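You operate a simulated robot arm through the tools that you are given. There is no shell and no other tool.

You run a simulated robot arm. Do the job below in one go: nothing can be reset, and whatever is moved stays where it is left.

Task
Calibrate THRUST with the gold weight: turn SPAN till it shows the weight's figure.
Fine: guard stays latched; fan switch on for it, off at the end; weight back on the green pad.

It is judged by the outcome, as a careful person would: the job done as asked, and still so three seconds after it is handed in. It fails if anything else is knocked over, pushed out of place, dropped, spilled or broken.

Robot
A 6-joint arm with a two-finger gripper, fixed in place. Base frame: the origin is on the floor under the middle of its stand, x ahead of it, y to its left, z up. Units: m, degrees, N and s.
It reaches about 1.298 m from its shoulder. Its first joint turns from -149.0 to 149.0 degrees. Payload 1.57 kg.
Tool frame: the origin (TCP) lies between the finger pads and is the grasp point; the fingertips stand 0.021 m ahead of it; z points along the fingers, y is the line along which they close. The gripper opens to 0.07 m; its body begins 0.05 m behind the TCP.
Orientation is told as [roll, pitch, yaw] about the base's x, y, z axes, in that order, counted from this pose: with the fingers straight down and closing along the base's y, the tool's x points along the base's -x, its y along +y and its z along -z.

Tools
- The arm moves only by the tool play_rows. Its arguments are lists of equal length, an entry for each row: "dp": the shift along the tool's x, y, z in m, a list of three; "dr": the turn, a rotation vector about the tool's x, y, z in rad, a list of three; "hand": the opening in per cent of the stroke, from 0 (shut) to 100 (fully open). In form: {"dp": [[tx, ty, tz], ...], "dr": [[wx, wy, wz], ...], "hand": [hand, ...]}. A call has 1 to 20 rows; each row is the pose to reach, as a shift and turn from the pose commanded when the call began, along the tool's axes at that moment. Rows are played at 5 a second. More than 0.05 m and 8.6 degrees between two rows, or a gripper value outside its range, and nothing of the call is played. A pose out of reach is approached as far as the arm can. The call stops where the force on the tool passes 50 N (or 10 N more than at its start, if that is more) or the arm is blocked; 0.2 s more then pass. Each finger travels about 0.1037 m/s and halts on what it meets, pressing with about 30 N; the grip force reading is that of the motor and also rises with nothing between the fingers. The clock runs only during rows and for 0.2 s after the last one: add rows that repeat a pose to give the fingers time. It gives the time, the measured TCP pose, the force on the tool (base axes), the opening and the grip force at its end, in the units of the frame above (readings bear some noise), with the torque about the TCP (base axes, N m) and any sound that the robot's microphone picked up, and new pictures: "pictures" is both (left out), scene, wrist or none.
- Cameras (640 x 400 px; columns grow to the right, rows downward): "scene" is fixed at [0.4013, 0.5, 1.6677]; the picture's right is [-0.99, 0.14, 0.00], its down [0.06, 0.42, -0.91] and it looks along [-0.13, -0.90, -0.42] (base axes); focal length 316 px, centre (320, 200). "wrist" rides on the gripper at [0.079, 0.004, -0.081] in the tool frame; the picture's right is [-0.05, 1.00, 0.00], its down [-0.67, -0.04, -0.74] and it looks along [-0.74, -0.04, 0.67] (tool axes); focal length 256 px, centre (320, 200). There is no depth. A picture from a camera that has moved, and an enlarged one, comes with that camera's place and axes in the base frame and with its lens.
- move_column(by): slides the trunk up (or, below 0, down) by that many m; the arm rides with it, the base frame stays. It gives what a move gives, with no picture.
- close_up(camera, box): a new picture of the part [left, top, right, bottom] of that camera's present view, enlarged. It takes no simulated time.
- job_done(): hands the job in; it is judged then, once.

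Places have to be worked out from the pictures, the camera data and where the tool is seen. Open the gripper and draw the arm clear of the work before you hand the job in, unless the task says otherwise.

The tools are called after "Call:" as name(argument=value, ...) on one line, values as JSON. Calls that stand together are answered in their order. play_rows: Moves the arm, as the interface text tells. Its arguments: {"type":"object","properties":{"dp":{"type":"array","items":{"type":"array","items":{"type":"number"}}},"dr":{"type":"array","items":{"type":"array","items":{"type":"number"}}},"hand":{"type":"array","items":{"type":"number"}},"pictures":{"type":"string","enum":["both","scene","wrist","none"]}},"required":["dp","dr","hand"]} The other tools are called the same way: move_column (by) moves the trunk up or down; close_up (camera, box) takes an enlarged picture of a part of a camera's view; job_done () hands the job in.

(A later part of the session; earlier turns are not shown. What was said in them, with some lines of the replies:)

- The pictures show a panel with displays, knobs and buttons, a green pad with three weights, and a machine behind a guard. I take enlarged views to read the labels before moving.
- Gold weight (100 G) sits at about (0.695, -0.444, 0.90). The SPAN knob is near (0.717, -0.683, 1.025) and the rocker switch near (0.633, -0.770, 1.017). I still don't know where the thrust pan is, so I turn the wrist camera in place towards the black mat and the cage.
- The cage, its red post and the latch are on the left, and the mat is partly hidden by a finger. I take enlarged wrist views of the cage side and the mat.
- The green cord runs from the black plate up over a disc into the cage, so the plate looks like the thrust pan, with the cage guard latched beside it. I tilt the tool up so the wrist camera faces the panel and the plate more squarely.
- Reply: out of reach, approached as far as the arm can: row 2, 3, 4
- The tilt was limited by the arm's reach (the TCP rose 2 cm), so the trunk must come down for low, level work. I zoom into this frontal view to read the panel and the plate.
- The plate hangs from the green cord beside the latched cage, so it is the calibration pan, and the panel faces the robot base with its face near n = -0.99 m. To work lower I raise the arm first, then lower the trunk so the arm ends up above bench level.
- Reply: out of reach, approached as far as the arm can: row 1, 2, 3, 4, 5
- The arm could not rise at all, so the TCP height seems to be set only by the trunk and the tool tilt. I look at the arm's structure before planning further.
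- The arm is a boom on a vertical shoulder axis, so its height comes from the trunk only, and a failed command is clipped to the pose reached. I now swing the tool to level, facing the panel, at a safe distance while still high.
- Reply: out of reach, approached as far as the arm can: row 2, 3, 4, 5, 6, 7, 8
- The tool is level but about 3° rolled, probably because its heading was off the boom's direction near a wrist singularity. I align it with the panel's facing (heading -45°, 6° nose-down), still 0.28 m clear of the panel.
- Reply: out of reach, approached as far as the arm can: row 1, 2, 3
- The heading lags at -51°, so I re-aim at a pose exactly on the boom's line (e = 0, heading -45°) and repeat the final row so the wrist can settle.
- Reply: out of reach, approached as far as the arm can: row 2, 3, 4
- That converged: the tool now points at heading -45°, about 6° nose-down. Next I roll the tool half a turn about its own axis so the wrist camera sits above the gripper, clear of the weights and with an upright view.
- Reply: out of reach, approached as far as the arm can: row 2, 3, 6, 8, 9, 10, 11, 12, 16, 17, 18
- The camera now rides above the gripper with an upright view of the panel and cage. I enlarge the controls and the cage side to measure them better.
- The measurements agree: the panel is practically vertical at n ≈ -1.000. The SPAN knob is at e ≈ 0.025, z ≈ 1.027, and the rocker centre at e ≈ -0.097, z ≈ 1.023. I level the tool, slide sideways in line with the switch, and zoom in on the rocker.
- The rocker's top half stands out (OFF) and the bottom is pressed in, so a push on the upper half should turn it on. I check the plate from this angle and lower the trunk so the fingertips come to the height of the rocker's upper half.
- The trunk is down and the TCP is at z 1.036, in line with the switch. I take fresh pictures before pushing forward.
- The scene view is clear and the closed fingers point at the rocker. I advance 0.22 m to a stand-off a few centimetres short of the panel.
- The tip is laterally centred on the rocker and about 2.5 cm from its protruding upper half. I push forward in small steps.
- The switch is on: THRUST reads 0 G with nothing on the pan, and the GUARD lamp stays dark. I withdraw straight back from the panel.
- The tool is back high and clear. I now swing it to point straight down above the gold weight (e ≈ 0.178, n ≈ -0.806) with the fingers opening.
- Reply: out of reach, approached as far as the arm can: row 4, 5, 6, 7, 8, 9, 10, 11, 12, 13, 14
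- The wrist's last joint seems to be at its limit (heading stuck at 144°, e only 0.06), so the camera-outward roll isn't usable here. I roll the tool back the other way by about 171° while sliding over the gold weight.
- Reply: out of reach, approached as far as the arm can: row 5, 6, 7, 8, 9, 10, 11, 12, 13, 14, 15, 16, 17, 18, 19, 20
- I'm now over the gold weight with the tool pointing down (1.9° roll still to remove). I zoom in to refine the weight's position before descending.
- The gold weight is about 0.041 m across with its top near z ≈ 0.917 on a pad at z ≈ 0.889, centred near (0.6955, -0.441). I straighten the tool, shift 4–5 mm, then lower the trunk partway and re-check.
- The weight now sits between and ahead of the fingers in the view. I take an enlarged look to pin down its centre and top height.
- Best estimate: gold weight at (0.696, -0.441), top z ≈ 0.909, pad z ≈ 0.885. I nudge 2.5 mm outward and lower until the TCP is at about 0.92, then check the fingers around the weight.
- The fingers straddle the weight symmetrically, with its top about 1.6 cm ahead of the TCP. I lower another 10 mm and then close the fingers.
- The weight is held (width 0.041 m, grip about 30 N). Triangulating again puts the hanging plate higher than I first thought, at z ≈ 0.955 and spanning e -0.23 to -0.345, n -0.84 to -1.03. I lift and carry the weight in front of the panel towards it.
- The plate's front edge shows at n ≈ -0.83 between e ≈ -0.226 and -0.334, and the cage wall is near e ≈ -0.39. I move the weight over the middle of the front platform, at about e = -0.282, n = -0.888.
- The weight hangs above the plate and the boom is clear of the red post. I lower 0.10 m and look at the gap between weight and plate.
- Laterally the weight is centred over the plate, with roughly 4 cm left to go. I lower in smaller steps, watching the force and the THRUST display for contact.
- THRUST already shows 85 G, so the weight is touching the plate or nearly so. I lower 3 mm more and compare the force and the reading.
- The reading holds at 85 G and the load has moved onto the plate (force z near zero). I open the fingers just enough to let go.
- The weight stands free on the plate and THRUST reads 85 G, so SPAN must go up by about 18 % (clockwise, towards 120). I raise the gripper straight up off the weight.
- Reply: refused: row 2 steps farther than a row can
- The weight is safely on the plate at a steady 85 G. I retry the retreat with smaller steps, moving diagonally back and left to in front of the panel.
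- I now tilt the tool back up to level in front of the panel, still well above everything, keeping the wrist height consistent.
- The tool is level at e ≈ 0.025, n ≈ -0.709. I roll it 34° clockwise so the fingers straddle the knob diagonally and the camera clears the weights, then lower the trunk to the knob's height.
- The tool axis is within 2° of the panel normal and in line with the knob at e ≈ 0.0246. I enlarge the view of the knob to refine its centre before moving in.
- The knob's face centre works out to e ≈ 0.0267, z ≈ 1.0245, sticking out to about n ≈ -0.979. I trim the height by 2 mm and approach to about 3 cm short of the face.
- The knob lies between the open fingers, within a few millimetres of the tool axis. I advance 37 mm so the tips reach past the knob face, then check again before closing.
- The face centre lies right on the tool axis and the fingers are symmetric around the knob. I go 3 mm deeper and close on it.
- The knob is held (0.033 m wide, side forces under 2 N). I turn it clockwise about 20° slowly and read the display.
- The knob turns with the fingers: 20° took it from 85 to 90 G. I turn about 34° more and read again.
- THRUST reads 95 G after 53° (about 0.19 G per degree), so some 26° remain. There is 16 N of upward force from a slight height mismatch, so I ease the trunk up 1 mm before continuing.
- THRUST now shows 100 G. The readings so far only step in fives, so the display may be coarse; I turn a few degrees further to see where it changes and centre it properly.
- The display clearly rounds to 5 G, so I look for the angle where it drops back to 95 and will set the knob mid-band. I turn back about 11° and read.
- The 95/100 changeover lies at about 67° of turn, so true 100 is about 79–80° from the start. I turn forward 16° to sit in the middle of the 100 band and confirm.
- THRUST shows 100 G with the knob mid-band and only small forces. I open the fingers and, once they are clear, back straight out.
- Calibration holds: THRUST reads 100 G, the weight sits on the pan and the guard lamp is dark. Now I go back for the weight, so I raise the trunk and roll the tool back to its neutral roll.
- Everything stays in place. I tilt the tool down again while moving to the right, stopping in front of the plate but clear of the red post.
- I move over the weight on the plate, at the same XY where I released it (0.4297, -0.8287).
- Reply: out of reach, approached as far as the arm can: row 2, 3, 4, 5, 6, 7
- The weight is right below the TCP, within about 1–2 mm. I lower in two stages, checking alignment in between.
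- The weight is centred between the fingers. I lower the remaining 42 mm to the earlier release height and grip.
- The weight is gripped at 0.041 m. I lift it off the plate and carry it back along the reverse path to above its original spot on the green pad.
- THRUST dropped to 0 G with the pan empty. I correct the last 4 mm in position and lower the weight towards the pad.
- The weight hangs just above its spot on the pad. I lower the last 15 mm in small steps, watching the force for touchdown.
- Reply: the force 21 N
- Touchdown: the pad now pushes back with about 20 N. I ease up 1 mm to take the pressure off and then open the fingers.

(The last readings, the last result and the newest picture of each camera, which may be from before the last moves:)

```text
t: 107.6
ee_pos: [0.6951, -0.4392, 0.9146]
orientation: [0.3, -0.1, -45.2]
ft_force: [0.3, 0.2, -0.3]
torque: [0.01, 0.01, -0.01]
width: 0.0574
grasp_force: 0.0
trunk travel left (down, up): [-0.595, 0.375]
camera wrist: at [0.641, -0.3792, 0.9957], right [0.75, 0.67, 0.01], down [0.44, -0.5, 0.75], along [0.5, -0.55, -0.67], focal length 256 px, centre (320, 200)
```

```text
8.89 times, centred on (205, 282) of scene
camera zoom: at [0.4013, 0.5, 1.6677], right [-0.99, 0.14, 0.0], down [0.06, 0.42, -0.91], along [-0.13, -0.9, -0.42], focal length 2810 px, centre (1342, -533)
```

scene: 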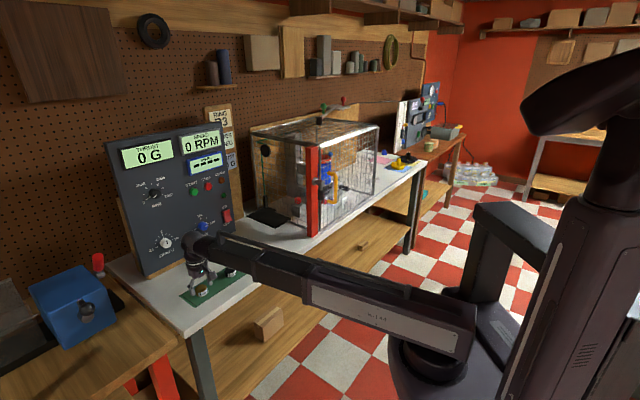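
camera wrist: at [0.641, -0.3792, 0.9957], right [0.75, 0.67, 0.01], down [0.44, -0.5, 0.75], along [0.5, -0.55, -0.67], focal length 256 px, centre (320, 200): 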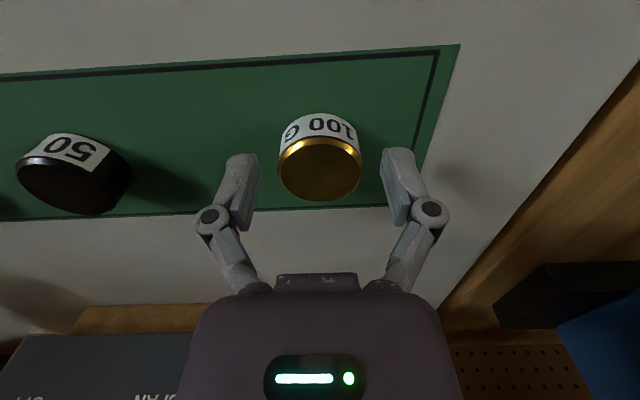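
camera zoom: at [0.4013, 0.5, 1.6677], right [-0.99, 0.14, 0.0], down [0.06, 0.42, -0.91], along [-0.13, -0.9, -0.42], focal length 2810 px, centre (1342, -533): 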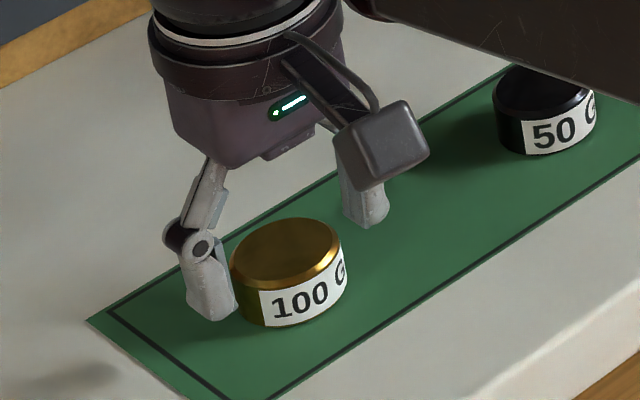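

The weight rests flat on the green pad in its old place, fully released. I raise the gripper straight up and move back in front of the panel.

Call:
move_column(by=0.07)

Call:
move_column(by=0.22)

Call:
play_rows(dp=[[0.0203, -0.033, 0], [0.0406, -0.066, 0], [0.0609, -0.099, 0], [0.0811, -0.132, 0], [0.1014, -0.165, 0], [0.1217, -0.198, 0], [0.142, -0.231, 0], [0.142, -0.231, 0], [0.142, -0.231, 0]], dr=[[0, 0, 0], [0, 0, 0], [0, 0, 0], [0, 0, 0], [0, 0, 0], [0, 0, 0], [0, 0, 0], [0, 0, 0], [0, 0, 0]], hand=[82, 70, 50, 30, 10, 0, 0, 0, 0], pictures="scene")

Call:
close_up(camera="scene", box=[160, 230, 290, 310])

```text
t: 108.7
ee_pos: [0.6941, -0.4388, 0.9842]
orientation: [0.4, -0.1, -45.2]
ft_force: [-0.3, 0.3, -0.6]
torque: [0.0, -0.01, -0.01]
width: 0.0572
grasp_force: 0.0
trunk travel left (down, up): [-0.665, 0.305]
```

```text
t: 111.0
ee_pos: [0.6938, -0.4391, 1.2052]
orientation: [0.3, -0.1, -45.2]
ft_force: [-0.3, -0.4, -0.1]
torque: [-0.04, 0.01, 0.03]
width: 0.0573
grasp_force: 0.1
trunk travel left (down, up): [-0.885, 0.085]
```

```text
t: 113.0
ee_pos: [0.4317, -0.5016, 1.2035]
orientation: [0.3, -0.2, -45.2]
ft_force: [-1.1, -1.1, 0.3]
torque: [0.01, -0.02, 0.02]
width: 0.0002
grasp_force: 28.3
trunk travel left (down, up): [-0.885, 0.085]
```

scene: 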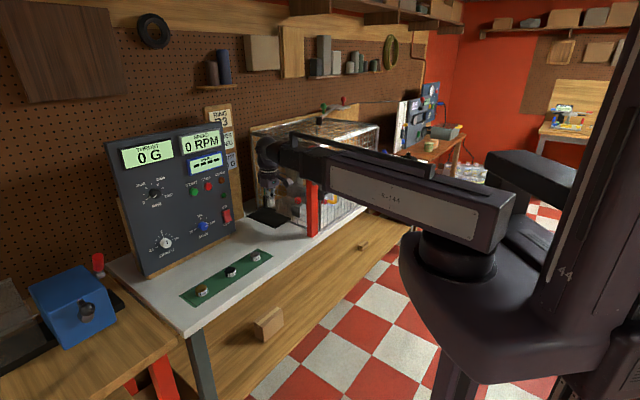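

```text
4.92 times, centred on (225, 270) of scene
camera zoom: at [0.4013, 0.5, 1.6677], right [-0.99, 0.14, 0.0], down [0.06, 0.42, -0.91], along [-0.13, -0.9, -0.42], focal length 1556 px, centre (788, -145)
```

zoom: 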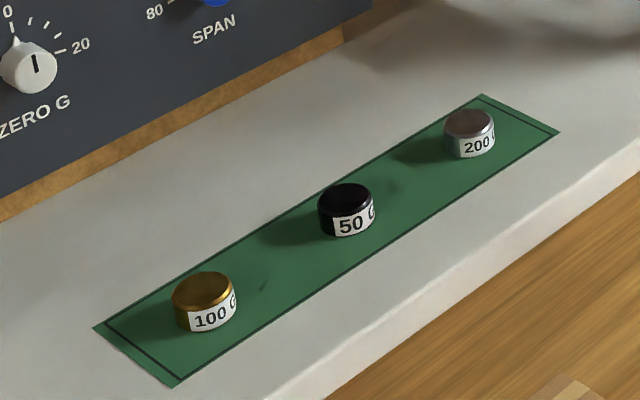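

All three weights stand on the pad. With the fingers closed I tilt the tool level again, in front of the panel and on the boom's line.

Call:
play_rows(dp=[[-0.0115, 0.0045, -0.0018], [-0.0224, 0.009, -0.0072], [-0.0325, 0.0135, -0.0162], [-0.0409, 0.018, -0.0284], [-0.0475, 0.0225, -0.0438], [-0.0517, 0.027, -0.0619], [-0.0532, 0.0315, -0.0824], [-0.0517, 0.036, -0.105], [-0.047, 0.0405, -0.1292], [-0.0387, 0.045, -0.1545], [-0.0269, 0.0495, -0.1805], [-0.0269, 0.0495, -0.1805], [-0.0269, 0.0495, -0.1805], [-0.0269, 0.0495, -0.1805]], dr=[[0, -0.1396, 0], [0, -0.2793, 0], [0, -0.4189, 0], [0, -0.5585, 0], [0, -0.6981, 0], [0, -0.8378, 0], [0, -0.9774, 0], [0, -1.117, 0], [0, -1.2566, 0], [0, -1.3963, 0], [0, -1.5359, 0], [0, -1.5359, 0], [0, -1.5359, 0], [0, -1.5359, 0]], hand=[0, 0, 0, 0, 0, 0, 0, 0, 0, 0, 0, 0, 0, 0], pictures="none")

Call:
play_rows(dp=[[0, 0, 0], [0, 0, 0], [0, 0, 0], [0, 0, 0], [0, 0, 0], [0, 0, 0], [0, 0, 0], [0, 0, 0], [0, 0, 0], [0, 0, 0], [0, 0, 0], [0, 0, 0], [0, 0, 0], [0, 0, 0]], dr=[[0, 0, 0.13], [0, 0, 0.26], [0, 0, 0.39], [0, 0, 0.52], [0, 0, 0.65], [0, 0, 0.78], [0, 0, 0.91], [0, 0, 1.04], [0, 0, 1.17], [0, 0, 1.3], [0, 0, 1.43], [0, 0, 1.57], [0, 0, 1.57], [0, 0, 1.57]], hand=[0, 0, 0, 0, 0, 0, 0, 0, 0, 0, 0, 0, 0, 0])

```text
t: 116.0
ee_pos: [0.4986, -0.5014, 1.3841]
orientation: [9.1, -88.1, -54.2]
ft_force: [-0.2, 0.6, -0.4]
torque: [0.02, 0.02, -0.01]
width: 0.0
grasp_force: 28.8
out of reach, approached as far as the arm can: row 10, 11, 12, 13, 14
trunk travel left (down, up): [-0.885, 0.085]
```

```text
t: 119.0
ee_pos: [0.5, -0.5019, 1.3836]
orientation: [88.0, 0.3, -135.2]
ft_force: [-0.4, 0.2, 0.3]
torque: [0.01, 0.02, 0.05]
width: 0.0001
grasp_force: 28.4
trunk travel left (down, up): [-0.885, 0.085]
camera wrist: at [0.4979, -0.388, 1.3917], right [-0.02, -0.07, 1.0], down [-1.0, 0.06, -0.01], along [-0.06, -1.0, -0.07], focal length 256 px, centre (320, 200)
```

scene: 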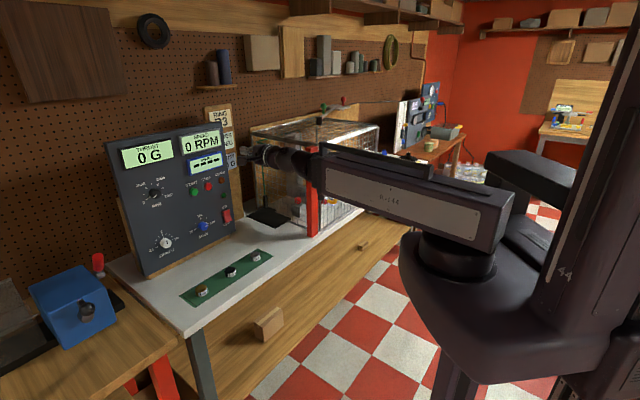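
wrist: 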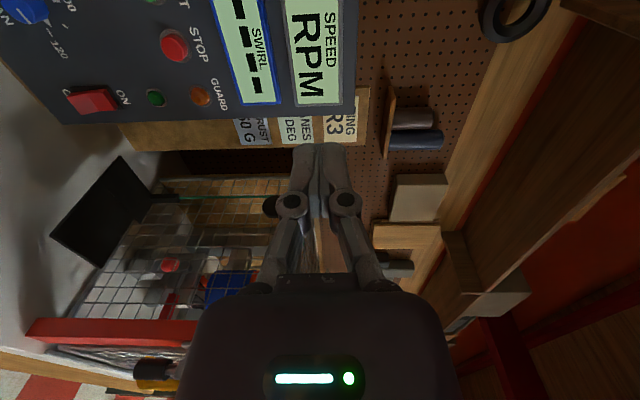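

The tool is level with the camera swung to the left side, clear of the weights. I slide right in line with the switch and lower so the tips meet the rocker's lower (OFF) half at z ≈ 1.010.

Call:
play_rows(dp=[[-0.032, 0, 0], [-0.064, 0, 0], [-0.0957, 0, 0], [-0.0957, 0, 0], [-0.0957, 0, 0], [-0.0957, 0, 0]], dr=[[0, 0, 0], [0, 0, 0], [0, 0, 0], [0, 0, 0], [0, 0, 0], [0, 0, 0]], hand=[0, 0, 0, 0, 0, 0], pictures="none")

Call:
move_column(by=-0.373)

Call:
play_rows(dp=[[0, 0, 0]], dr=[[0, 0, 0]], hand=[0])

Call:
close_up(camera="scene", box=[190, 190, 290, 260])

```text
t: 120.4
ee_pos: [0.4312, -0.5679, 1.3841]
orientation: [87.9, 0.3, -135.2]
ft_force: [-0.7, 0.3, -0.1]
torque: [-0.01, 0.01, 0.02]
width: 0.0002
grasp_force: 28.8
trunk travel left (down, up): [-0.885, 0.085]
```

```text
t: 124.0
ee_pos: [0.431, -0.5685, 1.0112]
orientation: [87.9, 0.3, -135.2]
ft_force: [0.5, -0.3, 0.0]
torque: [0.03, 0.0, -0.02]
width: 0.0
grasp_force: 28.5
trunk travel left (down, up): [-0.512, 0.458]
```

```text
t: 124.4
ee_pos: [0.4299, -0.5687, 1.0117]
orientation: [87.9, 0.3, -135.3]
ft_force: [0.3, -0.2, 0.4]
torque: [-0.02, -0.02, 0.0]
width: 0.0001
grasp_force: 28.8
trunk travel left (down, up): [-0.512, 0.458]
camera wrist: at [0.4291, -0.4537, 1.0186], right [-0.02, -0.07, 1.0], down [-1.0, 0.06, -0.01], along [-0.06, -1.0, -0.07], focal length 256 px, centre (320, 200)
```

scene: 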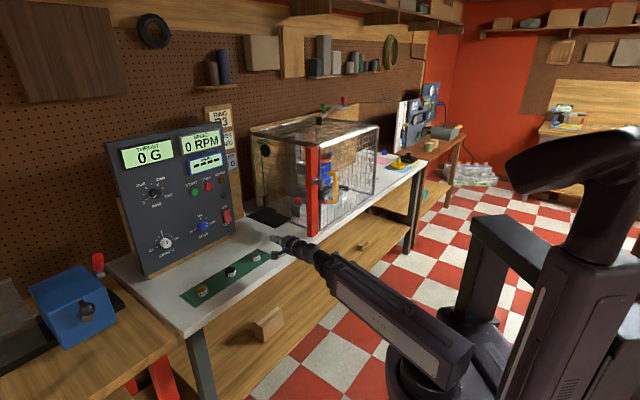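
wrist: 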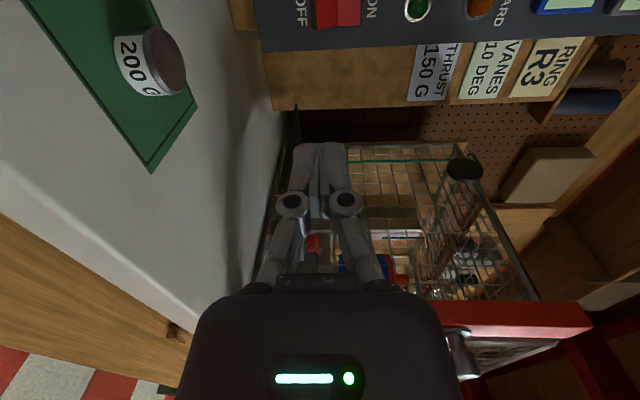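

```text
5.71 times, centred on (240, 225) of scene
camera zoom: at [0.4013, 0.5, 1.6677], right [-0.99, 0.14, 0.0], down [0.06, 0.42, -0.91], along [-0.13, -0.9, -0.42], focal length 1806 px, centre (777, 57)
```

zoom: 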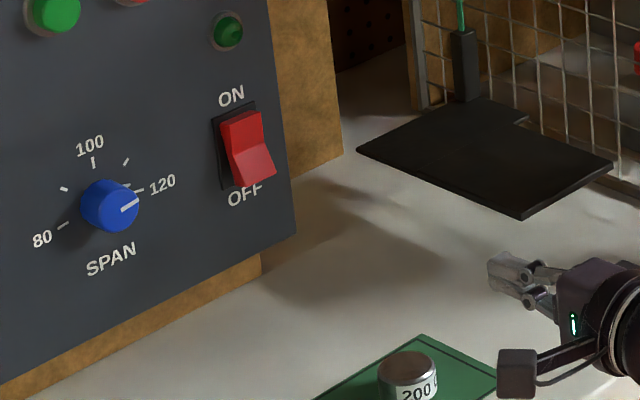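

The rocker's lower half now stands out and the closed tips are aimed at it. I advance to a stand-off just short of it and check.

Call:
play_rows(dp=[[0.0002, 0.0015, 0.043], [0.0003, 0.003, 0.086], [0.0005, 0.0045, 0.129], [0.0006, 0.006, 0.172], [0.0008, 0.0075, 0.215], [0.0008, 0.0075, 0.215]], dr=[[0, 0, 0], [0, 0, 0], [0, 0, 0], [0, 0, 0], [0, 0, 0], [0, 0, 0]], hand=[0, 0, 0, 0, 0, 0])

Call:
close_up(camera="wrist", box=[220, 20, 420, 170])

Call:
close_up(camera="scene", box=[200, 190, 270, 240])

```text
t: 125.8
ee_pos: [0.5816, -0.7178, 1.0102]
orientation: [87.9, 0.3, -135.3]
ft_force: [0.2, 0.5, 0.3]
torque: [-0.03, 0.04, -0.01]
width: 0.0001
grasp_force: 28.5
trunk travel left (down, up): [-0.512, 0.458]
camera wrist: at [0.5796, -0.6042, 1.0184], right [-0.02, -0.07, 1.0], down [-1.0, 0.06, -0.01], along [-0.06, -1.0, -0.07], focal length 256 px, centre (320, 200)
```

scene: 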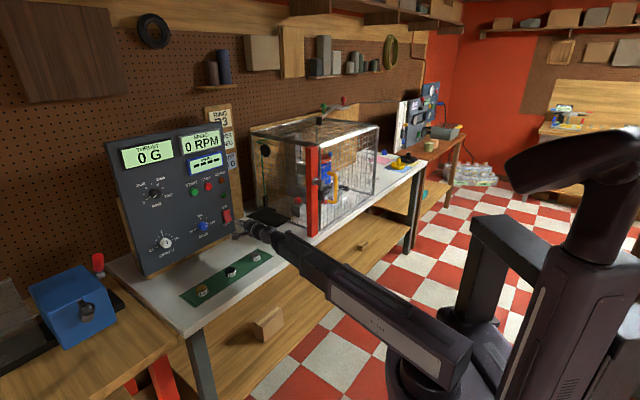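
wrist: 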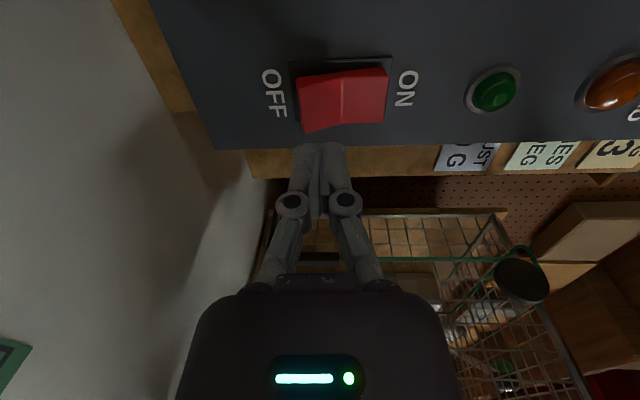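

```text
2.67 times, centred on (320, 95) of wrist
camera zoom: at [0.5796, -0.6042, 1.0184], right [-0.02, -0.07, 1.0], down [-1.0, 0.06, -0.01], along [-0.06, -1.0, -0.07], focal length 683 px, centre (320, 480)
```

zoom: 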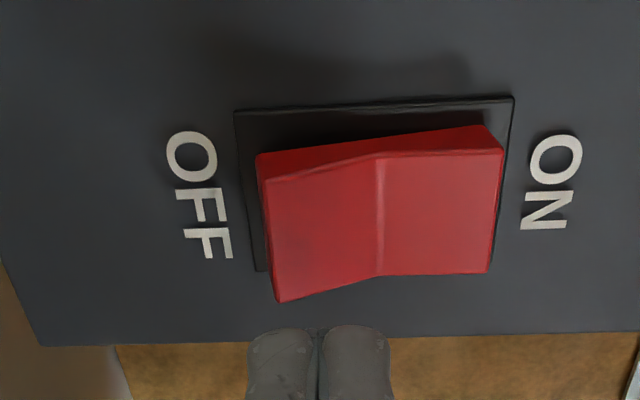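

```text
8.00 times, centred on (235, 215) of scene
camera zoom: at [0.4013, 0.5, 1.6677], right [-0.99, 0.14, 0.0], down [0.06, 0.42, -0.91], along [-0.13, -0.9, -0.42], focal length 2528 px, centre (1000, 80)
```

zoom: 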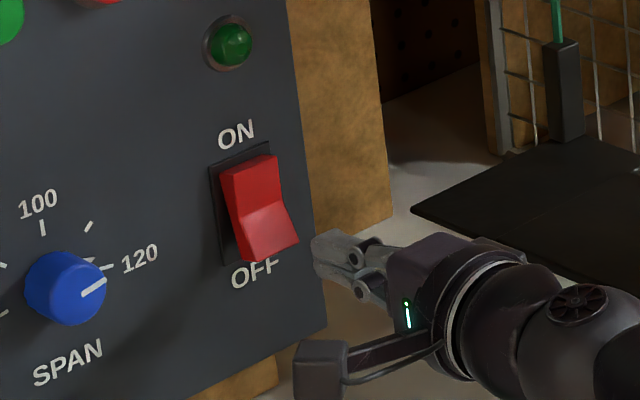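

The tool axis points at the middle of the rocker's OFF half. I push in with small steps.

Call:
play_rows(dp=[[0.0, 0.0003, 0.01], [0.0001, 0.0007, 0.02], [0.0001, 0.0009, 0.026], [0.0001, 0.0011, 0.031], [0.0001, 0.0012, 0.035], [0.0001, 0.0014, 0.039], [0.0002, 0.0015, 0.043], [0.0002, 0.0016, 0.045]], dr=[[0, 0, 0], [0, 0, 0], [0, 0, 0], [0, 0, 0], [0, 0, 0], [0, 0, 0], [0, 0, 0], [0, 0, 0]], hand=[0, 0, 0, 0, 0, 0, 0, 0])

Call:
close_up(camera="scene", box=[100, 120, 260, 240])

```text
t: 127.6
ee_pos: [0.614, -0.7509, 1.0128]
orientation: [87.9, 0.2, -135.2]
ft_force: [-6.9, 5.7, -3.9]
torque: [0.04, 0.03, -0.01]
width: 0.0
grasp_force: 28.7
trunk travel left (down, up): [-0.512, 0.458]
camera wrist: at [0.6125, -0.6372, 1.0187], right [-0.02, -0.07, 1.0], down [-1.0, 0.06, -0.01], along [-0.06, -1.0, -0.07], focal length 256 px, centre (320, 200)
```

scene: 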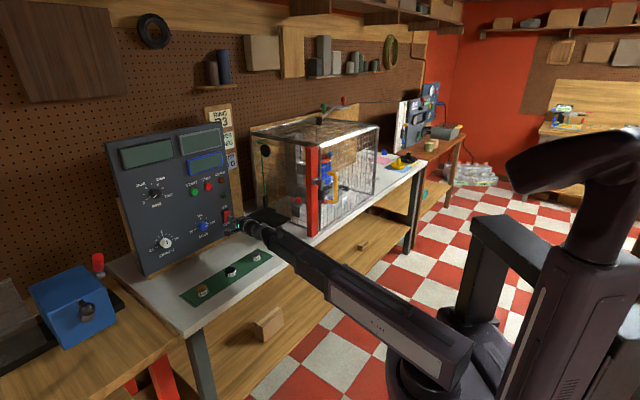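
wrist: 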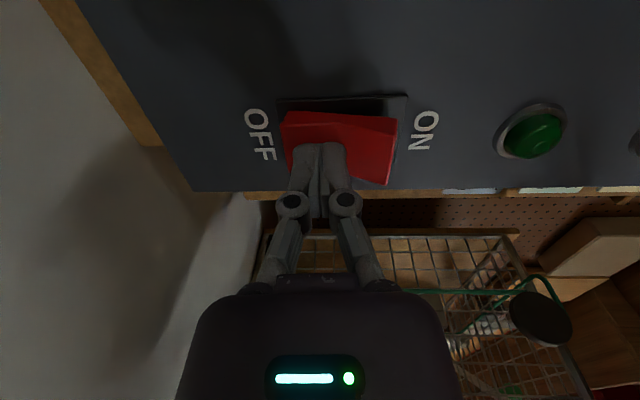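

```text
3.33 times, centred on (180, 180) of scene
camera zoom: at [0.4013, 0.5, 1.6677], right [-0.99, 0.14, 0.0], down [0.06, 0.42, -0.91], along [-0.13, -0.9, -0.42], focal length 1054 px, centre (787, 267)
```

zoom: 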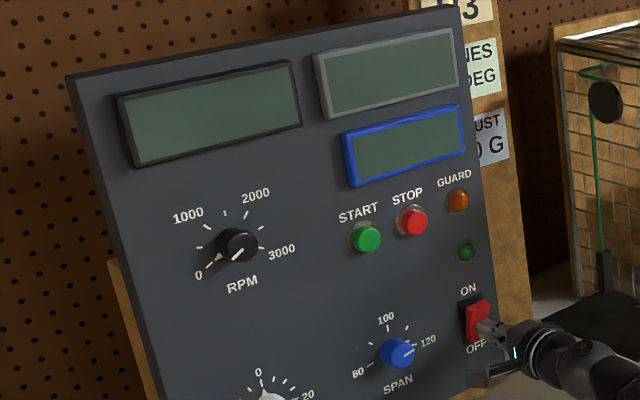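

The displays are dark, so the switch is off. I back straight out, away from the panel.

Call:
play_rows(dp=[[-0.0001, -0.0007, -0.02], [-0.0002, -0.0021, -0.06], [-0.0004, -0.0035, -0.1], [-0.0005, -0.0049, -0.14], [-0.0006, -0.0063, -0.18], [-0.0008, -0.0077, -0.22], [-0.0009, -0.0091, -0.26], [-0.0009, -0.0091, -0.26]], dr=[[0, 0, 0], [0, 0, 0], [0, 0, 0], [0, 0, 0], [0, 0, 0], [0, 0, 0], [0, 0, 0], [0, 0, 0]], hand=[0, 0, 0, 0, 0, 0, 0, 0])

Call:
move_column(by=0.35)

Call:
play_rows(dp=[[0, 0, 0], [0, 0, 0], [0, 0, 0], [0, 0, 0], [0, 0, 0], [0, 0, 0]], dr=[[0, 0, 0], [0, 0, 0], [0, 0, 0], [0, 0, 0], [0, 0, 0], [0, 0, 0]], hand=[30, 60, 90, 100, 100, 100])

Call:
close_up(camera="scene", box=[100, 110, 340, 310])

Call:
close_up(camera="scene", box=[180, 190, 250, 240])

```text
t: 129.4
ee_pos: [0.4302, -0.5681, 1.0096]
orientation: [88.0, 0.3, -135.2]
ft_force: [-1.4, 0.8, 0.0]
torque: [0.0, -0.03, 0.0]
width: 0.0
grasp_force: 28.9
trunk travel left (down, up): [-0.512, 0.458]
camera wrist: at [0.4296, -0.4535, 1.0187], right [-0.02, -0.07, 1.0], down [-1.0, 0.06, -0.01], along [-0.06, -1.0, -0.07], focal length 256 px, centre (320, 200)
```

scene: 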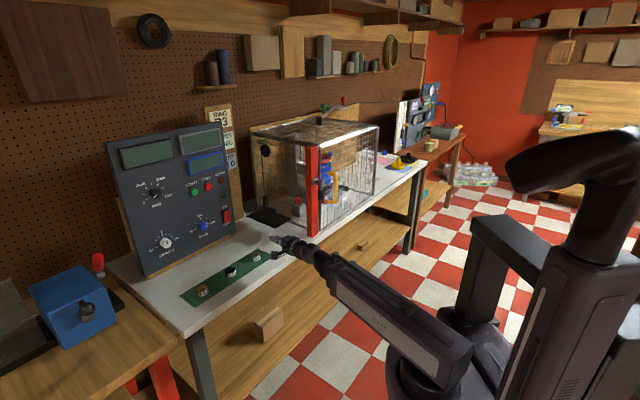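
wrist: 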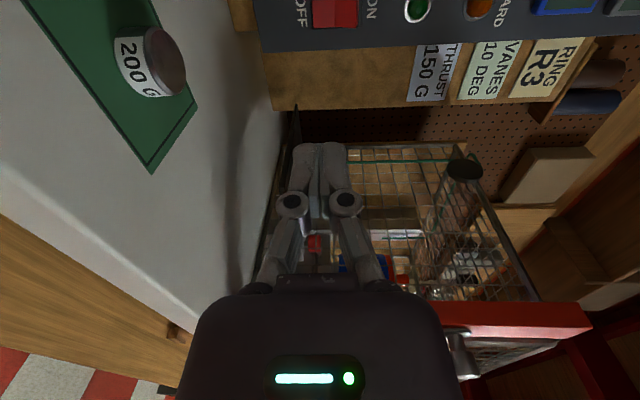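

```text
t: 132.8
ee_pos: [0.4304, -0.568, 1.3606]
orientation: [88.1, 0.3, -135.2]
ft_force: [0.7, -0.2, -0.4]
torque: [0.02, 0.0, 0.0]
width: 0.0
grasp_force: 28.7
trunk travel left (down, up): [-0.862, 0.108]
```

```text
t: 134.2
ee_pos: [0.4312, -0.5685, 1.3602]
orientation: [88.0, 0.3, -135.2]
ft_force: [-0.1, -0.4, 0.5]
torque: [-0.01, -0.01, -0.01]
width: 0.0699
grasp_force: 0.0
trunk travel left (down, up): [-0.862, 0.108]
camera wrist: at [0.4298, -0.4537, 1.3686], right [-0.02, -0.07, 1.0], down [-1.0, 0.06, -0.01], along [-0.06, -1.0, -0.07], focal length 256 px, centre (320, 200)
```

scene: 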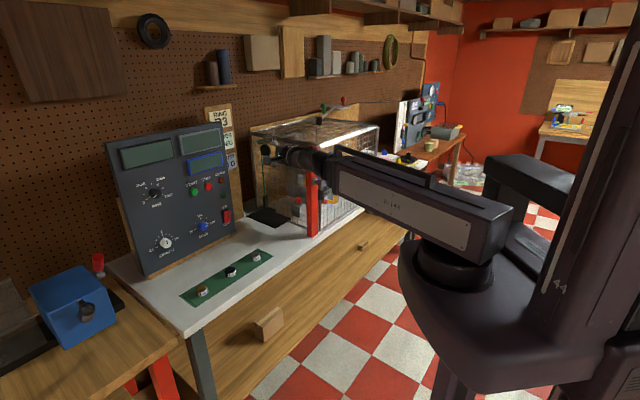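
wrist: 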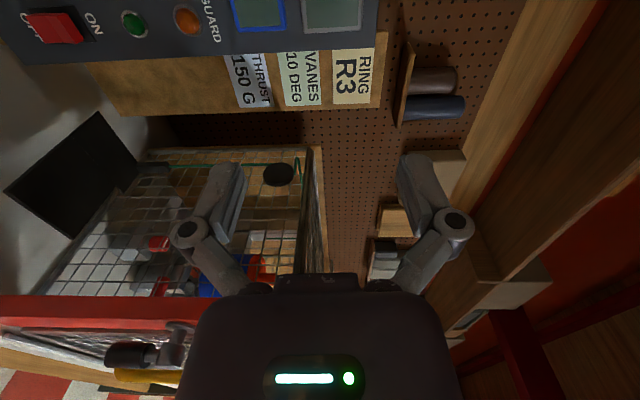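

```text
2.00 times, centred on (220, 210) of scene
camera zoom: at [0.4013, 0.5, 1.6677], right [-0.99, 0.14, 0.0], down [0.06, 0.42, -0.91], along [-0.13, -0.9, -0.42], focal length 632 px, centre (520, 180)
```

zoom: 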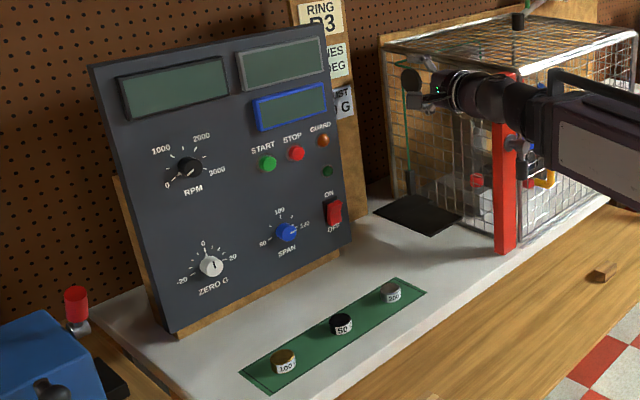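

```text
8.00 times, centred on (215, 215) of scene
camera zoom: at [0.4013, 0.5, 1.6677], right [-0.99, 0.14, 0.0], down [0.06, 0.42, -0.91], along [-0.13, -0.9, -0.42], focal length 2528 px, centre (1160, 80)
```

zoom: 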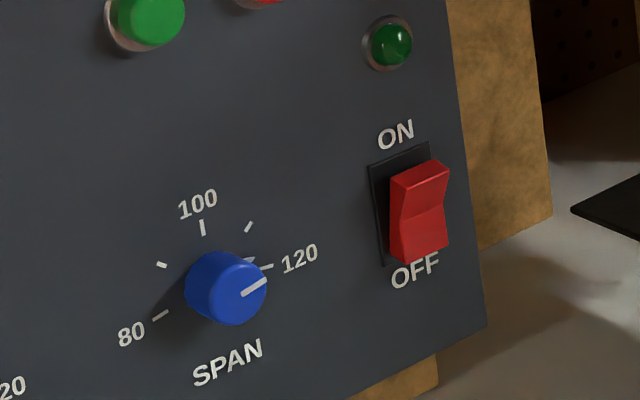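

Switch off, displays dark, SPAN as set, gold weight on the green pad, guard latched, gripper open. I draw the arm back a little further from the work before handing in.

Call:
play_rows(dp=[[-0.0001, -0.0014, -0.04], [-0.0003, -0.0028, -0.08], [-0.0003, -0.0028, -0.08]], dr=[[0, 0, 0], [0, 0, 0], [0, 0, 0]], hand=[100, 100, 100], pictures="scene")

Call:
close_up(camera="scene", box=[230, 110, 390, 250])

```text
t: 135.1
ee_pos: [0.4039, -0.5651, 1.3614]
orientation: [88.0, 0.1, -135.1]
ft_force: [0.3, 1.2, -0.8]
torque: [0.0, 0.01, 0.0]
width: 0.0701
grasp_force: 0.0
out of reach, approached as far as the arm can: row 1, 2, 3
trunk travel left (down, up): [-0.862, 0.108]
```

scene: 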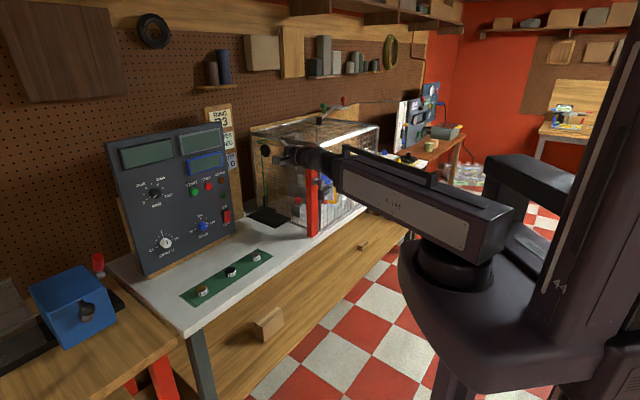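

```text
2.86 times, centred on (310, 180) of scene
camera zoom: at [0.4013, 0.5, 1.6677], right [-0.99, 0.14, 0.0], down [0.06, 0.42, -0.91], along [-0.13, -0.9, -0.42], focal length 903 px, centre (349, 257)
```

zoom: 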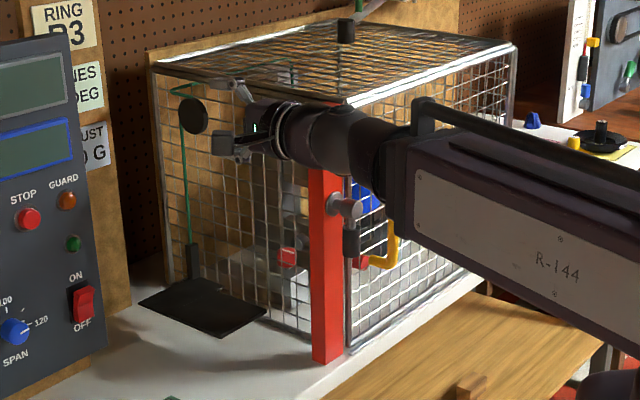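

The arm is drawn back as far as it goes and is clear of everything. The guard is still latched, the pan is empty, the switch is off and the gold weight is back on the green pad, so I hand the job in.

Call:
job_done()

```text
The job is handed in.
```

The THRUST calibration is done and handed in. With the 100 G gold weight on the pan, turning SPAN brought the reading from 85 G to 100 G, and it stayed there after I let go of the knob.

- **Precision:** the display appears to step in 5 G, so I found where it flips between 95 and 100 and set SPAN in the middle of the 100 band (about 118 on its scale).
- **Fan switch:** it was on for the calibration and is off now, with the displays dark.
- **Guard:** it stayed latched the whole time.
- **Weight:** the gold weight is back in its old place on the green pad; the other two were not touched.
- **Arm:** the gripper is open and drawn back clear of the bench.
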